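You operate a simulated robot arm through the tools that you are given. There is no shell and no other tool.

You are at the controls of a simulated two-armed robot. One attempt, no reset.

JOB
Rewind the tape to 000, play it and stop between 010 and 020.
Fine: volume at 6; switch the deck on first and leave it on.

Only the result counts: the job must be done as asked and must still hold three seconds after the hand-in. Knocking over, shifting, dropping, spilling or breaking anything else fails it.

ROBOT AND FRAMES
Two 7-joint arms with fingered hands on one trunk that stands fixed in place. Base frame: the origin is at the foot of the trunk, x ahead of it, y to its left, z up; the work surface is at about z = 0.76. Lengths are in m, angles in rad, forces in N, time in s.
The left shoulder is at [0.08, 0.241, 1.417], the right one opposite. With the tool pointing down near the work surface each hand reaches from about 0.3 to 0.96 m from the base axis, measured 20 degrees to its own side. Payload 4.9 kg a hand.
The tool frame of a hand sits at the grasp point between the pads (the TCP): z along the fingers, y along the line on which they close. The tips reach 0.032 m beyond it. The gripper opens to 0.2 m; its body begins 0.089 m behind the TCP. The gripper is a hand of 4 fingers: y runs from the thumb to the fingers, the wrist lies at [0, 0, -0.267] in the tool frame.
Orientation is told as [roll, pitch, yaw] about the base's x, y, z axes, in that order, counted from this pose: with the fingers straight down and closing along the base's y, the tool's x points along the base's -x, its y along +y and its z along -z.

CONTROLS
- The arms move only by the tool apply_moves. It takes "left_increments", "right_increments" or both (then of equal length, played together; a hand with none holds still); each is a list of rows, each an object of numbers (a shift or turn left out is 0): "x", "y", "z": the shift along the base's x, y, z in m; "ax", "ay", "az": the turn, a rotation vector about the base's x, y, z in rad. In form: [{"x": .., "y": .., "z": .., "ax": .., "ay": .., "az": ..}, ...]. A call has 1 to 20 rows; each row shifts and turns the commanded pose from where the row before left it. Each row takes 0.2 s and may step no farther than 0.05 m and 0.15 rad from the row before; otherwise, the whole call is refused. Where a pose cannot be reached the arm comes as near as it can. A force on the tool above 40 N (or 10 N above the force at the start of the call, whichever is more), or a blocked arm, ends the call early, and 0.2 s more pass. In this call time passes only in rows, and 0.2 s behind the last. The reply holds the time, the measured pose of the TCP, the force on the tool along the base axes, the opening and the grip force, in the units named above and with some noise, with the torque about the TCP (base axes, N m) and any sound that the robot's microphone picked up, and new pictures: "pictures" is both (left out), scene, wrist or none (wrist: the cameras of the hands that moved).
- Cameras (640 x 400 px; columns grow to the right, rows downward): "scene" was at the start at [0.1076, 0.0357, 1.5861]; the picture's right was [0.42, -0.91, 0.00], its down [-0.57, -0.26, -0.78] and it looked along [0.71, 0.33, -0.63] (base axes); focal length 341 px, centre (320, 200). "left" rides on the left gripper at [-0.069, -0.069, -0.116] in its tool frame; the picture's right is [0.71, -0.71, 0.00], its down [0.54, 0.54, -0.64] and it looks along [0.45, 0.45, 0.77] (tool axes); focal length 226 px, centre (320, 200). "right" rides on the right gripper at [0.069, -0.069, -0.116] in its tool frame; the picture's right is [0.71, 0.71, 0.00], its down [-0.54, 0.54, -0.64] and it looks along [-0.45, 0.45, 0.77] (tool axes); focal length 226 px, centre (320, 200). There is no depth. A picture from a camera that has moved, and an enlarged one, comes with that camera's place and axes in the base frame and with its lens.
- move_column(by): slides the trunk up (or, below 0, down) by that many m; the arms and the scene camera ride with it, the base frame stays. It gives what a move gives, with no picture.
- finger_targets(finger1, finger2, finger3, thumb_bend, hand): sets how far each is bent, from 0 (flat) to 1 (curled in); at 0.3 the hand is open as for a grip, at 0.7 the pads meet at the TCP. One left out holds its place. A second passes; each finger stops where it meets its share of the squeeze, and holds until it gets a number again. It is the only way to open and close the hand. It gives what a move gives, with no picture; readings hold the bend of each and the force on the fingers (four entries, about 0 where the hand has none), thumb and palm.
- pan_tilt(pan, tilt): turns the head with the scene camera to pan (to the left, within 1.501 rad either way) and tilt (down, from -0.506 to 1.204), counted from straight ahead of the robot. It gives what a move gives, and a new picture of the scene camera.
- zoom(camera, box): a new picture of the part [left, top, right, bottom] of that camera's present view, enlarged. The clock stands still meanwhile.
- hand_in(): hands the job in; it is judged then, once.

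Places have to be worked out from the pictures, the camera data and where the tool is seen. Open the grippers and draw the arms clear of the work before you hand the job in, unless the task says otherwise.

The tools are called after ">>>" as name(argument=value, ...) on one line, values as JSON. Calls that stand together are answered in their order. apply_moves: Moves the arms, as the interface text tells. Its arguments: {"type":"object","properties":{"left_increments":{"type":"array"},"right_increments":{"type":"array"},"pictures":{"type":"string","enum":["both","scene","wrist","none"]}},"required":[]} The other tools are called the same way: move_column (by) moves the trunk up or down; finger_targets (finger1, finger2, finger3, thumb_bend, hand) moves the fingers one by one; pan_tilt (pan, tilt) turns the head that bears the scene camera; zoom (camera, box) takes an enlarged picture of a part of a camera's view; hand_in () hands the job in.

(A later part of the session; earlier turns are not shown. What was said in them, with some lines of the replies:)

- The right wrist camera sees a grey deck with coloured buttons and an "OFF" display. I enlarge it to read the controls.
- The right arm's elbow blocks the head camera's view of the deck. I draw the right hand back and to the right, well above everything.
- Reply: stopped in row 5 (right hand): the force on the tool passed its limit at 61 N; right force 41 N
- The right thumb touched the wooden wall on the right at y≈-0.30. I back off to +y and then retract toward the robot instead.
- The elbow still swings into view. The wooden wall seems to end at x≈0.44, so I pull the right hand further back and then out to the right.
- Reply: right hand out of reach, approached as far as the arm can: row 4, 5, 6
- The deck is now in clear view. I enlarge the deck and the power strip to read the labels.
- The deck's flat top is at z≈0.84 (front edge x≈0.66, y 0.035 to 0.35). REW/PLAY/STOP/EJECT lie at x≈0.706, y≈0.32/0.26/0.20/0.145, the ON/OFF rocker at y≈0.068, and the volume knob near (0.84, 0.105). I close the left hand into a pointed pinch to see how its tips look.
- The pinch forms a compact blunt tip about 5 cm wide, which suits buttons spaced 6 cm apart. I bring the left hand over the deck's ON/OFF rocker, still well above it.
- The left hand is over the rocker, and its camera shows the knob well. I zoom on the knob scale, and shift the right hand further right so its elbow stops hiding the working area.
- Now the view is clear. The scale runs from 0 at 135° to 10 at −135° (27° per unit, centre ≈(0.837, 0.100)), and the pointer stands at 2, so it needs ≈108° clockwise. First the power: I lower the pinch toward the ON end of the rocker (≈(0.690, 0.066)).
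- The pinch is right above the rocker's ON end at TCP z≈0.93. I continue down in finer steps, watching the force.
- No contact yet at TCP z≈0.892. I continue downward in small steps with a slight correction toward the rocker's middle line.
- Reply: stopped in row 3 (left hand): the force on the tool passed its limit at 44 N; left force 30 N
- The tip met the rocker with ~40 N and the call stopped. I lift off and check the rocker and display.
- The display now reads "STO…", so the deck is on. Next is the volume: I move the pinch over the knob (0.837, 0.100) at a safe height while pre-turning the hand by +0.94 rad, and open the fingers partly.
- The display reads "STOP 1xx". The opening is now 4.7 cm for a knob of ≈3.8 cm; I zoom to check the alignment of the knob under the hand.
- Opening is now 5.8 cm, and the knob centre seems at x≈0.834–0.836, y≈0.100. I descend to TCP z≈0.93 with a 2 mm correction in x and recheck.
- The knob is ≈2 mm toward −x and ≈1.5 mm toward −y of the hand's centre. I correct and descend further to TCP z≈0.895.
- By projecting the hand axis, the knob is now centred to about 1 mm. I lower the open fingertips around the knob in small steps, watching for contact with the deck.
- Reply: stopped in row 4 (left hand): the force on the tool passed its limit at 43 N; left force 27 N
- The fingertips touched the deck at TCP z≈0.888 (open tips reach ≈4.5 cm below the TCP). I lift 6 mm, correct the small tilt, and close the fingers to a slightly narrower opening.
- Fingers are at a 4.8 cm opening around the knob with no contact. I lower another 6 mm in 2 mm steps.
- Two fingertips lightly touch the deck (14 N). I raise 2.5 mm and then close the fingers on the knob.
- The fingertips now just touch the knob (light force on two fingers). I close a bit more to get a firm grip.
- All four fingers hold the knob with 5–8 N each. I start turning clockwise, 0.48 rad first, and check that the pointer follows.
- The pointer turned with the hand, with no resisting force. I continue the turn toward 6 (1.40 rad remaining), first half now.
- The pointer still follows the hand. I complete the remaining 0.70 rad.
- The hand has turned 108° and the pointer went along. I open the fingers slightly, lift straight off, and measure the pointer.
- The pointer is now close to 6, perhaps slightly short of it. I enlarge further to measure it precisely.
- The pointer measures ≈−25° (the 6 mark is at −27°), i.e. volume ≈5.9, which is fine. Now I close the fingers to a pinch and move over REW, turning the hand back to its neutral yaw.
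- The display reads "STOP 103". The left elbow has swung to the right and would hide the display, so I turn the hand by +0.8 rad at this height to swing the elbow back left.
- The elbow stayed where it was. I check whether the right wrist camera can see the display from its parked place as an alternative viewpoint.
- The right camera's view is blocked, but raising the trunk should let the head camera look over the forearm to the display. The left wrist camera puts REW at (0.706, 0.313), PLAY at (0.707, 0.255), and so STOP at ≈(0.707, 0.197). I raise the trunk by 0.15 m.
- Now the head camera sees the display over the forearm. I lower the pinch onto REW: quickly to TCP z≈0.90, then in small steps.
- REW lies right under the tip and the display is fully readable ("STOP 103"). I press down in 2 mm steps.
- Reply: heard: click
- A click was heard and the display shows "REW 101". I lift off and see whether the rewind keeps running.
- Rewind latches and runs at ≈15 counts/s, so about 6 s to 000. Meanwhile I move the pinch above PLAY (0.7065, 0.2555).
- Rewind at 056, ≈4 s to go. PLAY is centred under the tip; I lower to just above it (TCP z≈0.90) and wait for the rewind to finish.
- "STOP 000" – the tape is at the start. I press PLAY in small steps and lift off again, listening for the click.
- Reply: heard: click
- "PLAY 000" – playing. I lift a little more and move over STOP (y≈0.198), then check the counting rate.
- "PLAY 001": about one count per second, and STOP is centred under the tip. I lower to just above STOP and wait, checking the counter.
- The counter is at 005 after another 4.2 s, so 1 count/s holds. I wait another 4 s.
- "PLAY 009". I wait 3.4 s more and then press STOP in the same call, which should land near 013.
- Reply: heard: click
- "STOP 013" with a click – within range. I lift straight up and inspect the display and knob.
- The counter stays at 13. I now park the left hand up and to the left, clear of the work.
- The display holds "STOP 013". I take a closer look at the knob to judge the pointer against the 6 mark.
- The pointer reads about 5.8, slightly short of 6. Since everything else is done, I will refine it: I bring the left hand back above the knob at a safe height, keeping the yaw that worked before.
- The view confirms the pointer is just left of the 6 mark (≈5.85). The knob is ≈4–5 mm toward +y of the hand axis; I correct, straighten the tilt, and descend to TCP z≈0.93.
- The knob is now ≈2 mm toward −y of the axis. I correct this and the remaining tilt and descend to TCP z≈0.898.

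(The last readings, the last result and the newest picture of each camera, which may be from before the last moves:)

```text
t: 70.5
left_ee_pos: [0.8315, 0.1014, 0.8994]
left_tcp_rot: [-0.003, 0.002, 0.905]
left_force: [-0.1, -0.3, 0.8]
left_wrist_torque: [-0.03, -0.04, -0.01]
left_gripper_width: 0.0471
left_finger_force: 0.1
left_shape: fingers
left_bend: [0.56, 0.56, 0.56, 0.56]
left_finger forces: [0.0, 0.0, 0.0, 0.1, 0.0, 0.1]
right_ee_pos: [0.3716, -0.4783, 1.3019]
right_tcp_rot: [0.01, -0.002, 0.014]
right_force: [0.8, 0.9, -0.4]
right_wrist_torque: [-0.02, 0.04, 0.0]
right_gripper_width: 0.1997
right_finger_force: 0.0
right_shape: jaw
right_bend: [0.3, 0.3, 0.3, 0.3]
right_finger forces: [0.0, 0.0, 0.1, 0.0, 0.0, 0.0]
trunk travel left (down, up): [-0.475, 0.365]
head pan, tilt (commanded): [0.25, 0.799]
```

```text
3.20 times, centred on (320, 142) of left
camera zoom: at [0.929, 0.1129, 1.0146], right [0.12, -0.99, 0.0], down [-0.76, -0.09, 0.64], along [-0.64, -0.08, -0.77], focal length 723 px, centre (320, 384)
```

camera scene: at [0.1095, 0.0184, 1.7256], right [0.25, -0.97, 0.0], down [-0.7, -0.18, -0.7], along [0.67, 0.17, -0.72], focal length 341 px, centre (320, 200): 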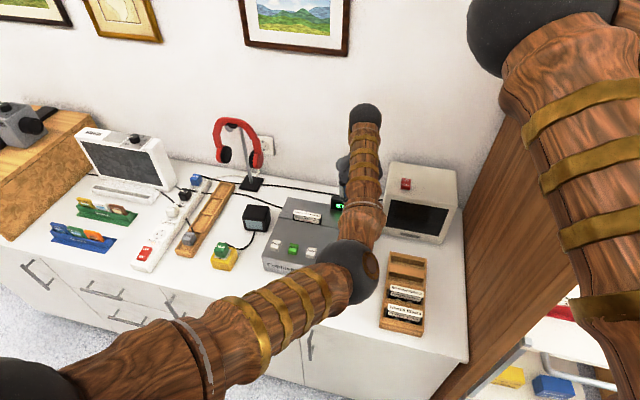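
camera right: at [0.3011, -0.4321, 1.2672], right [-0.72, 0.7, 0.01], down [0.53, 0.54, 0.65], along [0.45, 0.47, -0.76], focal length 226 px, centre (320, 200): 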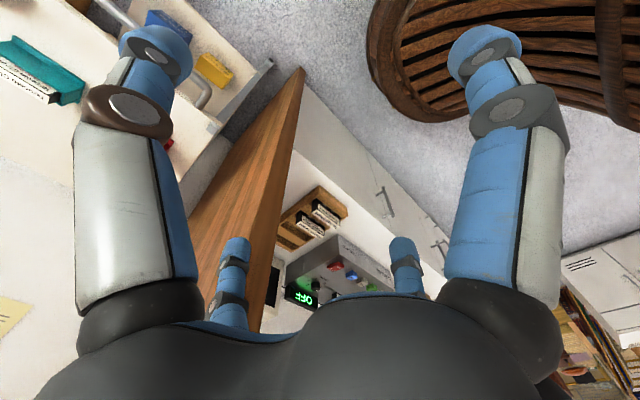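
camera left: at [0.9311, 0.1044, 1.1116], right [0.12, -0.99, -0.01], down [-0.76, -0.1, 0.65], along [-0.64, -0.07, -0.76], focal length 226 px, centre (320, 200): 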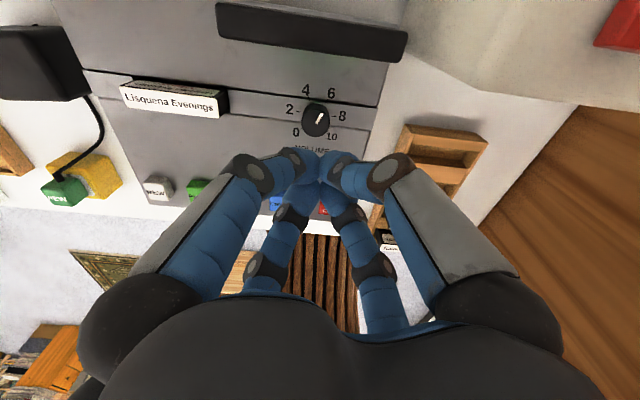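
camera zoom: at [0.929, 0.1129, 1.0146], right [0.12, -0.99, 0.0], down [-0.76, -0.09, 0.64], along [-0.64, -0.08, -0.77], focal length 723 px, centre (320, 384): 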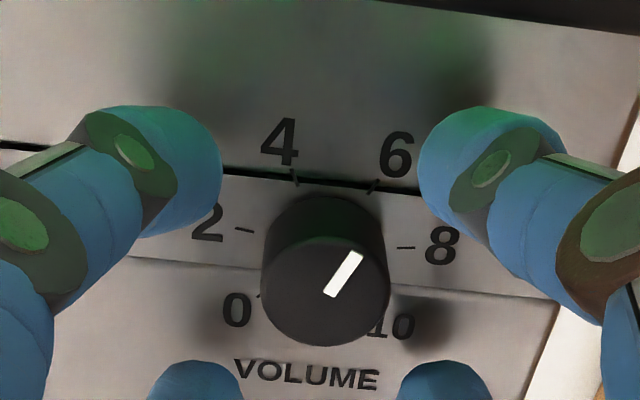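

Well aligned (≈1 mm). I lower 11 mm to the gripping height used before and close on the knob.

>>> apply_moves(left_increments=[{"y": -0.001, "z": -0.006}, {"z": -0.003}, {"z": -0.002}], pictures="none")

>>> finger_targets(hand="left", finger1=0.64, finger2=0.64, finger3=0.64, thumb_bend=0.64)

>>> zoom(camera="left", box=[220, 80, 420, 205])

```text
t: 71.3
left_ee_pos: [0.8318, 0.1004, 0.8894]
left_tcp_rot: [-0.003, -0.002, 0.907]
left_force: [0.4, -0.7, 0.5]
left_wrist_torque: [0.0, -0.04, -0.02]
left_gripper_width: 0.0472
left_finger_force: 0.1
left_shape: fingers
left_bend: [0.56, 0.56, 0.56, 0.56]
left_finger forces: [0.1, 0.0, 0.1, 0.0, 0.0, 0.0]
right_ee_pos: [0.3686, -0.4792, 1.3009]
right_tcp_rot: [0.009, -0.003, 0.015]
right_force: [-0.4, 0.2, 0.0]
right_wrist_torque: [-0.02, 0.01, 0.01]
right_gripper_width: 0.1999
right_finger_force: 0.0
right_shape: jaw
right_bend: [0.3, 0.3, 0.3, 0.3]
right_finger forces: [0.1, 0.0, 0.1, 0.0, 0.0, 0.0]
trunk travel left (down, up): [-0.475, 0.365]
head pan, tilt (commanded): [0.25, 0.799]
```

```text
t: 72.3
left_ee_pos: [0.8321, 0.1009, 0.8881]
left_tcp_rot: [-0.002, 0.001, 0.906]
left_force: [0.0, 0.2, -0.7]
left_wrist_torque: [-0.02, -0.01, 0.03]
left_gripper_width: 0.0207
left_finger_force: 1.0
left_shape: fingers
left_bend: [0.64, 0.64, 0.64, 0.64]
left_finger forces: [0.5, 0.2, 0.2, 0.1, 0.6, 0.0]
right_ee_pos: [0.371, -0.4775, 1.3029]
right_tcp_rot: [0.008, -0.001, 0.016]
right_force: [-0.1, 0.3, 0.4]
right_wrist_torque: [-0.03, 0.0, -0.01]
right_gripper_width: 0.1997
right_finger_force: 0.1
right_shape: jaw
right_bend: [0.3, 0.3, 0.3, 0.3]
right_finger forces: [0.1, 0.0, 0.1, 0.0, 0.0, 0.0]
trunk travel left (down, up): [-0.475, 0.365]
head pan, tilt (commanded): [0.25, 0.799]
```

```text
3.20 times, centred on (320, 142) of left
camera zoom: at [0.9298, 0.1115, 1.0042], right [0.12, -0.99, 0.0], down [-0.76, -0.09, 0.64], along [-0.64, -0.08, -0.77], focal length 723 px, centre (320, 384)
```

zoom: 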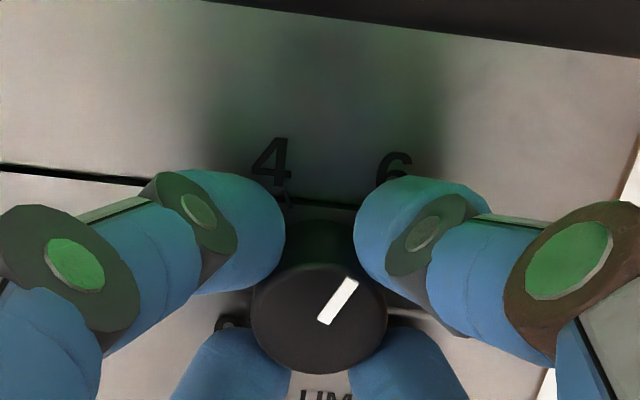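

The grip is well centred. I tighten it and take a precise pointer reading in the hand's view before turning.

>>> finger_targets(hand="left", finger1=0.69, finger2=0.69, finger3=0.69, thumb_bend=0.69)

>>> zoom(camera="left", box=[295, 155, 345, 200])

>>> apply_moves(left_increments=[{"az": -0.06}, {"az": -0.06}], pictures="none")

>>> zoom(camera="left", box=[295, 155, 345, 200])

```text
t: 73.3
left_ee_pos: [0.8325, 0.1, 0.8886]
left_tcp_rot: [0.0, 0.002, 0.907]
left_force: [2.2, -0.7, 1.5]
left_wrist_torque: [-0.04, -0.04, -0.01]
left_gripper_width: 0.0178
left_finger_force: 13.7
left_shape: fingers
left_bend: [0.65, 0.65, 0.65, 0.66]
left_finger forces: [6.3, 6.0, 5.7, 0.0, 9.0, 0.1]
right_ee_pos: [0.3708, -0.4775, 1.3009]
right_tcp_rot: [0.008, -0.001, 0.014]
right_force: [-0.7, -0.4, 0.0]
right_wrist_torque: [0.03, -0.04, 0.05]
right_gripper_width: 0.1996
right_finger_force: 0.1
right_shape: jaw
right_bend: [0.3, 0.3, 0.3, 0.3]
right_finger forces: [0.1, 0.0, 0.0, 0.0, 0.1, 0.0]
trunk travel left (down, up): [-0.475, 0.365]
head pan, tilt (commanded): [0.25, 0.799]
```

```text
8.89 times, centred on (320, 178) of left
camera zoom: at [0.9299, 0.1113, 1.0044], right [0.12, -0.99, 0.0], down [-0.76, -0.09, 0.64], along [-0.64, -0.08, -0.77], focal length 2009 px, centre (320, 400)
```

zoom: 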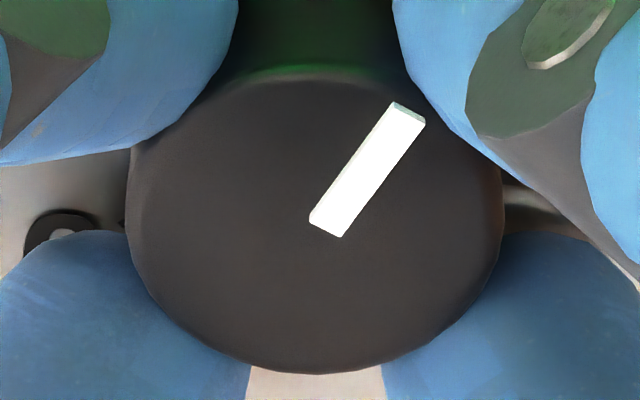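

```text
t: 73.9
left_ee_pos: [0.8326, 0.1001, 0.8893]
left_tcp_rot: [-0.002, 0.0, 0.785]
left_force: [4.6, -2.1, 2.6]
left_wrist_torque: [-0.04, -0.16, 0.02]
left_gripper_width: 0.0178
left_finger_force: 14.2
left_shape: fingers
left_bend: [0.65, 0.65, 0.65, 0.66]
left_finger forces: [6.7, 5.8, 5.6, 0.0, 10.3, 0.0]
right_ee_pos: [0.3705, -0.4782, 1.3022]
right_tcp_rot: [0.008, -0.003, 0.012]
right_force: [0.1, 0.5, -0.8]
right_wrist_torque: [-0.01, -0.01, -0.01]
right_gripper_width: 0.2
right_finger_force: 0.0
right_shape: jaw
right_bend: [0.3, 0.3, 0.3, 0.3]
right_finger forces: [0.1, 0.0, 0.1, 0.1, 0.0, 0.1]
trunk travel left (down, up): [-0.475, 0.365]
head pan, tilt (commanded): [0.25, 0.799]
```

```text
8.89 times, centred on (320, 178) of left
camera zoom: at [0.9302, 0.0997, 1.0043], right [0.0, -1.0, 0.0], down [-0.77, 0.0, 0.64], along [-0.64, 0.0, -0.77], focal length 2009 px, centre (320, 400)
```

zoom: 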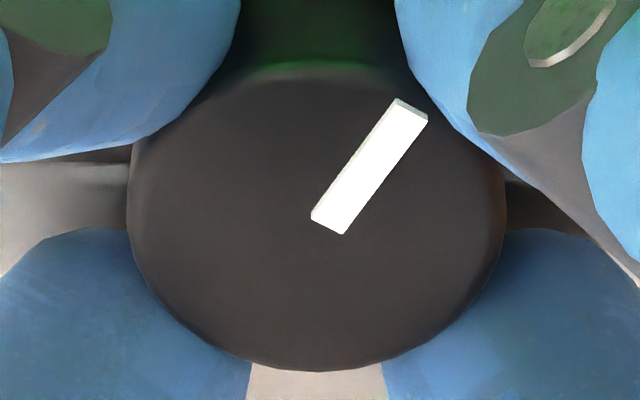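

The knob turned with the hand without slip; the pointer now measures about −29° to −30° (6 is −27°), i.e. ≈6.1 at most. I release, lift, and check from above.

>>> finger_targets(hand="left", finger1=0.585, finger2=0.585, finger3=0.585, thumb_bend=0.585)

>>> apply_moves(left_increments=[{"z": 0.005}, {"z": 0.015}, {"z": 0.03}, {"z": 0.04}], pictures="none")

>>> zoom(camera="left", box=[288, 95, 352, 145])

```text
t: 74.9
left_ee_pos: [0.8327, 0.1011, 0.8888]
left_tcp_rot: [-0.002, 0.0, 0.787]
left_force: [-0.1, 0.2, 0.0]
left_wrist_torque: [-0.01, -0.01, -0.01]
left_gripper_width: 0.0398
left_finger_force: 0.2
left_shape: fingers
left_bend: [0.58, 0.58, 0.58, 0.58]
left_finger forces: [0.0, 0.1, 0.0, 0.1, 0.1, 0.1]
right_ee_pos: [0.3696, -0.4784, 1.3028]
right_tcp_rot: [0.01, -0.002, 0.012]
right_force: [0.1, 0.3, -0.5]
right_wrist_torque: [0.02, 0.02, 0.01]
right_gripper_width: 0.1998
right_finger_force: 0.0
right_shape: jaw
right_bend: [0.3, 0.3, 0.3, 0.3]
right_finger forces: [0.1, 0.0, 0.0, 0.0, 0.0, 0.1]
trunk travel left (down, up): [-0.475, 0.365]
head pan, tilt (commanded): [0.25, 0.799]
```

```text
t: 75.9
left_ee_pos: [0.8301, 0.0994, 0.9766]
left_tcp_rot: [0.0, 0.003, 0.788]
left_force: [-0.5, 0.5, -0.8]
left_wrist_torque: [-0.04, -0.05, 0.02]
left_gripper_width: 0.0394
left_finger_force: 0.0
left_shape: fingers
left_bend: [0.58, 0.58, 0.58, 0.58]
left_finger forces: [0.1, 0.0, 0.1, 0.1, 0.1, 0.0]
right_ee_pos: [0.3679, -0.4787, 1.3004]
right_tcp_rot: [0.008, -0.003, 0.014]
right_force: [-0.7, 0.9, 0.4]
right_wrist_torque: [-0.02, 0.01, 0.0]
right_gripper_width: 0.1998
right_finger_force: 0.0
right_shape: jaw
right_bend: [0.3, 0.3, 0.3, 0.3]
right_finger forces: [0.1, 0.0, 0.0, 0.0, 0.0, 0.0]
trunk travel left (down, up): [-0.475, 0.365]
head pan, tilt (commanded): [0.25, 0.799]
```

```text
8.00 times, centred on (320, 120) of left
camera zoom: at [0.9277, 0.0991, 1.0926], right [0.0, -1.0, 0.0], down [-0.77, 0.0, 0.64], along [-0.64, 0.0, -0.77], focal length 1808 px, centre (320, 840)
```

zoom: 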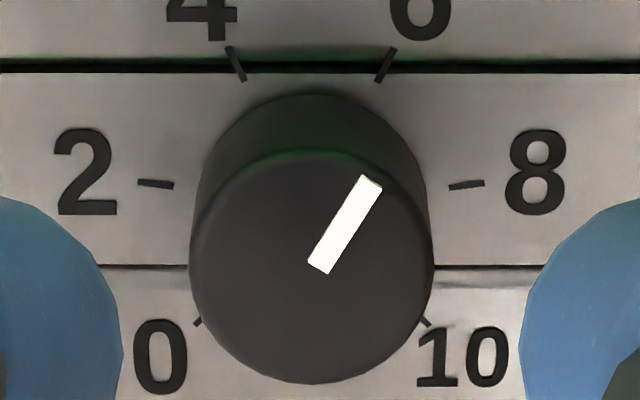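

From straight above, the symmetric view gives ≈−31°, i.e. ≈6.15, a slight overshoot. I make one small correction back of 0.075 rad: reopen to 4.7 cm and descend over the knob again.

>>> finger_targets(hand="left", finger1=0.565, finger2=0.565, finger3=0.565, thumb_bend=0.565)

>>> apply_moves(left_increments=[{"y": 0.001, "z": -0.035}, {"z": -0.025}, {"z": -0.015}, {"z": -0.008}, {"z": -0.004}, {"z": -0.003}], pictures="none")

>>> zoom(camera="left", box=[220, 80, 420, 205])

```text
t: 76.9
left_ee_pos: [0.8306, 0.0991, 0.977]
left_tcp_rot: [-0.003, -0.001, 0.788]
left_force: [0.1, -0.1, 0.1]
left_wrist_torque: [0.0, 0.02, 0.03]
left_gripper_width: 0.0467
left_finger_force: 0.0
left_shape: fingers
left_bend: [0.56, 0.56, 0.56, 0.56]
left_finger forces: [0.0, 0.1, 0.0, 0.1, 0.0, 0.0]
right_ee_pos: [0.3699, -0.4777, 1.3015]
right_tcp_rot: [0.01, -0.001, 0.014]
right_force: [0.7, 0.6, 0.6]
right_wrist_torque: [-0.01, -0.02, -0.02]
right_gripper_width: 0.1999
right_finger_force: 0.1
right_shape: jaw
right_bend: [0.3, 0.3, 0.3, 0.3]
right_finger forces: [0.0, 0.0, 0.0, 0.0, 0.0, 0.1]
trunk travel left (down, up): [-0.475, 0.365]
head pan, tilt (commanded): [0.25, 0.799]
```

```text
t: 78.3
left_ee_pos: [0.8318, 0.0989, 0.8895]
left_tcp_rot: [0.0, 0.0, 0.786]
left_force: [0.0, -0.1, 0.7]
left_wrist_torque: [-0.02, 0.01, 0.03]
left_gripper_width: 0.0469
left_finger_force: 0.1
left_shape: fingers
left_bend: [0.56, 0.56, 0.56, 0.56]
left_finger forces: [0.1, 0.0, 0.0, 0.1, 0.1, 0.0]
right_ee_pos: [0.3709, -0.477, 1.3017]
right_tcp_rot: [0.009, -0.002, 0.013]
right_force: [0.0, 0.6, 0.2]
right_wrist_torque: [0.01, 0.03, 0.03]
right_gripper_width: 0.1998
right_finger_force: 0.0
right_shape: jaw
right_bend: [0.3, 0.3, 0.3, 0.3]
right_finger forces: [0.1, 0.0, 0.1, 0.0, 0.1, 0.1]
trunk travel left (down, up): [-0.475, 0.365]
head pan, tilt (commanded): [0.25, 0.799]
```

```text
3.20 times, centred on (320, 142) of left
camera zoom: at [0.9295, 0.099, 1.0055], right [0.0, -1.0, 0.0], down [-0.77, 0.0, 0.64], along [-0.64, 0.0, -0.77], focal length 723 px, centre (320, 384)
```

zoom: 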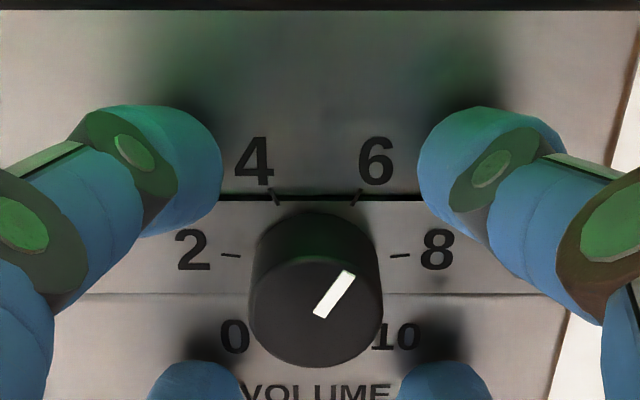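

The fingers surround the knob evenly without contact. I close to the grip and turn back by 0.075 rad.

>>> finger_targets(hand="left", finger1=0.64, finger2=0.64, finger3=0.64, thumb_bend=0.64)

>>> finger_targets(hand="left", finger1=0.69, finger2=0.69, finger3=0.69, thumb_bend=0.69)

>>> zoom(camera="left", box=[295, 155, 345, 200])

>>> apply_moves(left_increments=[{"az": 0.0375}, {"az": 0.0375}], pictures="none")

>>> zoom(camera="left", box=[295, 155, 345, 200])

```text
t: 79.3
left_ee_pos: [0.8312, 0.0981, 0.8896]
left_tcp_rot: [-0.002, 0.0, 0.788]
left_force: [0.1, 0.2, -0.1]
left_wrist_torque: [0.0, -0.06, 0.03]
left_gripper_width: 0.021
left_finger_force: 0.7
left_shape: fingers
left_bend: [0.63, 0.64, 0.64, 0.64]
left_finger forces: [0.8, 0.2, 0.0, 0.1, 0.6, 0.0]
right_ee_pos: [0.3701, -0.4786, 1.3015]
right_tcp_rot: [0.009, -0.001, 0.013]
right_force: [1.2, 0.4, 0.4]
right_wrist_torque: [0.01, 0.01, 0.02]
right_gripper_width: 0.1997
right_finger_force: 0.1
right_shape: jaw
right_bend: [0.3, 0.3, 0.3, 0.3]
right_finger forces: [0.1, 0.0, 0.0, 0.1, 0.1, 0.1]
trunk travel left (down, up): [-0.475, 0.365]
head pan, tilt (commanded): [0.25, 0.799]
```

```text
t: 80.3
left_ee_pos: [0.8318, 0.0979, 0.889]
left_tcp_rot: [-0.001, 0.0, 0.787]
left_force: [3.2, -1.5, 1.0]
left_wrist_torque: [-0.04, -0.07, 0.0]
left_gripper_width: 0.0188
left_finger_force: 13.7
left_shape: fingers
left_bend: [0.65, 0.65, 0.66, 0.66]
left_finger forces: [6.8, 5.9, 5.1, 0.0, 9.1, 0.0]
right_ee_pos: [0.3699, -0.4787, 1.3017]
right_tcp_rot: [0.009, -0.002, 0.012]
right_force: [0.5, -0.5, -0.3]
right_wrist_torque: [-0.04, -0.01, -0.01]
right_gripper_width: 0.1997
right_finger_force: 0.1
right_shape: jaw
right_bend: [0.3, 0.3, 0.3, 0.3]
right_finger forces: [0.0, 0.0, 0.0, 0.1, 0.0, 0.1]
trunk travel left (down, up): [-0.475, 0.365]
head pan, tilt (commanded): [0.25, 0.799]
```

```text
8.89 times, centred on (320, 178) of left
camera zoom: at [0.9298, 0.099, 1.0056], right [0.0, -1.0, 0.0], down [-0.77, 0.0, 0.64], along [-0.64, 0.0, -0.77], focal length 2009 px, centre (320, 400)
```

zoom: 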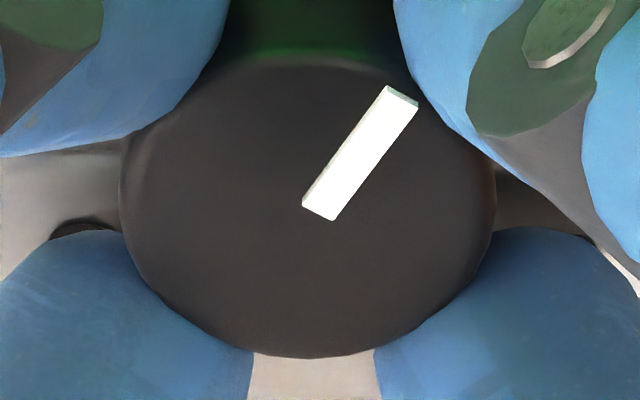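

```text
t: 80.9
left_ee_pos: [0.8314, 0.0992, 0.8895]
left_tcp_rot: [-0.002, 0.0, 0.862]
left_force: [2.8, -1.5, 4.6]
left_wrist_torque: [-0.06, -0.1, -0.04]
left_gripper_width: 0.0182
left_finger_force: 14.5
left_shape: fingers
left_bend: [0.65, 0.65, 0.66, 0.66]
left_finger forces: [7.0, 6.1, 5.6, 0.1, 9.8, 0.1]
right_ee_pos: [0.3708, -0.4782, 1.301]
right_tcp_rot: [0.009, 0.0, 0.013]
right_force: [-0.1, -0.6, 0.1]
right_wrist_torque: [0.01, 0.01, -0.02]
right_gripper_width: 0.2
right_finger_force: 0.1
right_shape: jaw
right_bend: [0.3, 0.3, 0.3, 0.3]
right_finger forces: [0.0, 0.0, 0.0, 0.0, 0.1, 0.0]
trunk travel left (down, up): [-0.475, 0.365]
head pan, tilt (commanded): [0.25, 0.799]
```

```text
8.89 times, centred on (320, 178) of left
camera zoom: at [0.9295, 0.1064, 1.0054], right [0.08, -1.0, 0.0], down [-0.76, -0.06, 0.64], along [-0.64, -0.05, -0.77], focal length 2009 px, centre (320, 400)
```

zoom: 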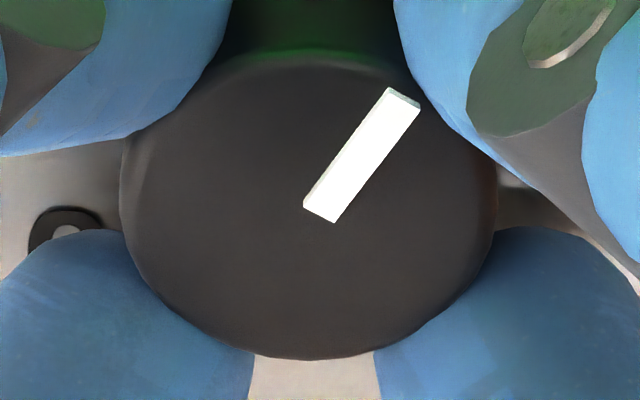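

The knob followed by 0.075 rad. I release, lift, and verify the pointer.

>>> finger_targets(hand="left", finger1=0.58, finger2=0.58, finger3=0.58, thumb_bend=0.58)

>>> apply_moves(left_increments=[{"z": 0.005}, {"z": 0.015}, {"z": 0.03}, {"z": 0.04, "az": -0.075}], pictures="none")

>>> zoom(camera="left", box=[288, 95, 352, 145])

```text
t: 81.9
left_ee_pos: [0.8322, 0.099, 0.8905]
left_tcp_rot: [0.0, 0.0, 0.862]
left_force: [-0.3, -0.2, 0.6]
left_wrist_torque: [-0.01, 0.01, -0.01]
left_gripper_width: 0.0436
left_finger_force: 0.2
left_shape: fingers
left_bend: [0.57, 0.57, 0.57, 0.57]
left_finger forces: [0.1, 0.1, 0.0, 0.0, 0.0, 0.0]
right_ee_pos: [0.3699, -0.4781, 1.3023]
right_tcp_rot: [0.01, -0.001, 0.014]
right_force: [0.7, -0.4, 0.2]
right_wrist_torque: [0.02, -0.01, 0.0]
right_gripper_width: 0.1999
right_finger_force: 0.1
right_shape: jaw
right_bend: [0.3, 0.3, 0.3, 0.3]
right_finger forces: [0.1, 0.1, 0.1, 0.0, 0.0, 0.0]
trunk travel left (down, up): [-0.475, 0.365]
head pan, tilt (commanded): [0.25, 0.799]
```

```text
t: 82.9
left_ee_pos: [0.8314, 0.0988, 0.9768]
left_tcp_rot: [0.001, 0.001, 0.785]
left_force: [-0.4, -0.6, 0.0]
left_wrist_torque: [0.02, -0.02, 0.02]
left_gripper_width: 0.0438
left_finger_force: 0.2
left_shape: fingers
left_bend: [0.57, 0.57, 0.57, 0.57]
left_finger forces: [0.1, 0.0, 0.0, 0.1, 0.0, 0.0]
right_ee_pos: [0.3703, -0.4785, 1.3021]
right_tcp_rot: [0.009, -0.003, 0.014]
right_force: [0.7, -0.4, 0.1]
right_wrist_torque: [0.0, 0.0, 0.01]
right_gripper_width: 0.1997
right_finger_force: 0.1
right_shape: jaw
right_bend: [0.3, 0.3, 0.3, 0.3]
right_finger forces: [0.0, 0.0, 0.1, 0.0, 0.0, 0.0]
trunk travel left (down, up): [-0.475, 0.365]
head pan, tilt (commanded): [0.25, 0.799]
```

```text
8.00 times, centred on (320, 120) of left
camera zoom: at [0.9293, 0.0992, 1.0919], right [0.0, -1.0, 0.0], down [-0.77, 0.0, 0.64], along [-0.64, 0.0, -0.77], focal length 1808 px, centre (320, 840)
```

zoom: 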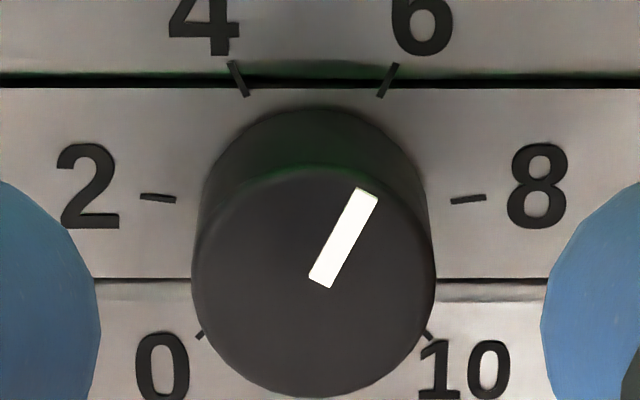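

The pointer now measures −27°, exactly at 6. I raise the hand, park it up and left, and open it.

>>> apply_moves(left_increments=[{"z": 0.04}, {"z": 0.045}, {"z": 0.045}, {"x": -0.02, "y": 0.037, "z": 0.022}, {"x": -0.02, "y": 0.037, "z": 0.022}, {"x": -0.02, "y": 0.037, "z": 0.022}, {"x": -0.02, "y": 0.037, "z": 0.022}, {"x": -0.02, "y": 0.037, "z": 0.022}, {"x": -0.02, "y": 0.037, "z": 0.022}, {"x": -0.02, "y": 0.037, "z": 0.022}, {"x": -0.02, "y": 0.037, "z": 0.022}, {"x": -0.02, "y": 0.037, "z": 0.022}, {"x": -0.02, "y": 0.037, "z": 0.022}, {"x": -0.02, "y": 0.037, "z": 0.022}], pictures="none")

>>> finger_targets(hand="left", finger1=0.3, finger2=0.3, finger3=0.3, thumb_bend=0.3)

>>> zoom(camera="scene", box=[0, 0, 640, 400])

>>> zoom(camera="scene", box=[230, 170, 390, 300])

```text
t: 85.9
left_ee_pos: [0.6121, 0.5088, 1.3533]
left_tcp_rot: [-0.003, 0.002, 0.786]
left_force: [0.2, 0.5, -0.8]
left_wrist_torque: [-0.02, 0.0, -0.04]
left_gripper_width: 0.0437
left_finger_force: 0.1
left_shape: fingers
left_bend: [0.57, 0.57, 0.57, 0.57]
left_finger forces: [0.0, 0.0, 0.1, 0.0, 0.1, 0.0]
right_ee_pos: [0.369, -0.4763, 1.3021]
right_tcp_rot: [0.009, -0.005, 0.011]
right_force: [-0.3, 0.6, -0.1]
right_wrist_torque: [-0.05, -0.02, 0.01]
right_gripper_width: 0.1997
right_finger_force: 0.0
right_shape: jaw
right_bend: [0.3, 0.3, 0.3, 0.3]
right_finger forces: [0.0, 0.0, 0.1, 0.0, 0.1, 0.1]
trunk travel left (down, up): [-0.475, 0.365]
head pan, tilt (commanded): [0.25, 0.799]
```

```text
t: 86.9
left_ee_pos: [0.6142, 0.5063, 1.3541]
left_tcp_rot: [-0.003, -0.001, 0.787]
left_force: [-0.3, -0.7, 0.6]
left_wrist_torque: [-0.02, -0.01, -0.01]
left_gripper_width: 0.1397
left_finger_force: 0.1
left_shape: fingers
left_bend: [0.3, 0.3, 0.3, 0.3]
left_finger forces: [0.0, 0.0, 0.1, 0.0, 0.0, 0.1]
right_ee_pos: [0.3699, -0.4785, 1.3016]
right_tcp_rot: [0.007, -0.003, 0.016]
right_force: [0.2, 0.8, -0.2]
right_wrist_torque: [0.05, -0.02, -0.01]
right_gripper_width: 0.1999
right_finger_force: 0.0
right_shape: jaw
right_bend: [0.3, 0.3, 0.3, 0.3]
right_finger forces: [0.0, 0.0, 0.1, 0.0, 0.1, 0.0]
trunk travel left (down, up): [-0.475, 0.365]
head pan, tilt (commanded): [0.25, 0.799]
```

```text
1.00 times, centred on (320, 200) of scene (not enlarged: the box is as wide or as high as the picture)
camera zoom: at [0.1083, 0.0184, 1.7257], right [0.25, -0.97, 0.0], down [-0.69, -0.18, -0.7], along [0.68, 0.17, -0.72], focal length 341 px, centre (320, 200)
```

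zoom: 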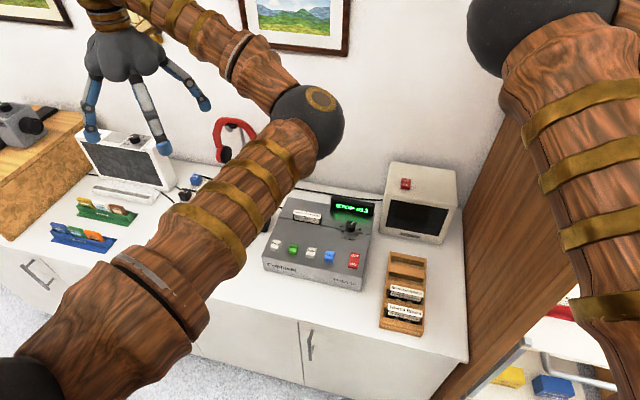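

```text
3.08 times, centred on (310, 235) of scene
camera zoom: at [0.1083, 0.0184, 1.7257], right [0.25, -0.97, 0.0], down [-0.69, -0.18, -0.7], along [0.68, 0.17, -0.72], focal length 1050 px, centre (351, 92)
```

zoom: 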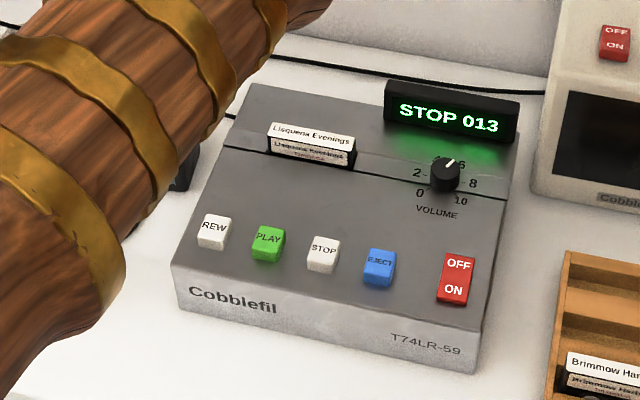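

The display holds "STOP 013", the deck is on, the volume pointer is at 6, nothing else was disturbed, and both hands are open and clear. I hand the job in.

>>> hand_in()

```text
The job is handed in.
```

The tape was rewound to 000, played and stopped at 013. The deck is still switched on, and the volume pointer reads 6 to within what I could measure.

- **Order:** I switched the deck on first. The volume came next, then rewind, play and stop.
- **Volume:** my first turn left it slightly short of 6. I corrected it twice after stopping the tape, and the counter stayed at 013 throughout.
- **Surroundings:** the right thumb touched the wooden partition early on, when I first moved that arm aside. I saw nothing knocked over or shifted.
- **Arms:** both hands are open and clear of the work. I left the trunk 0.15 m higher than at the start so the head camera could see the display.
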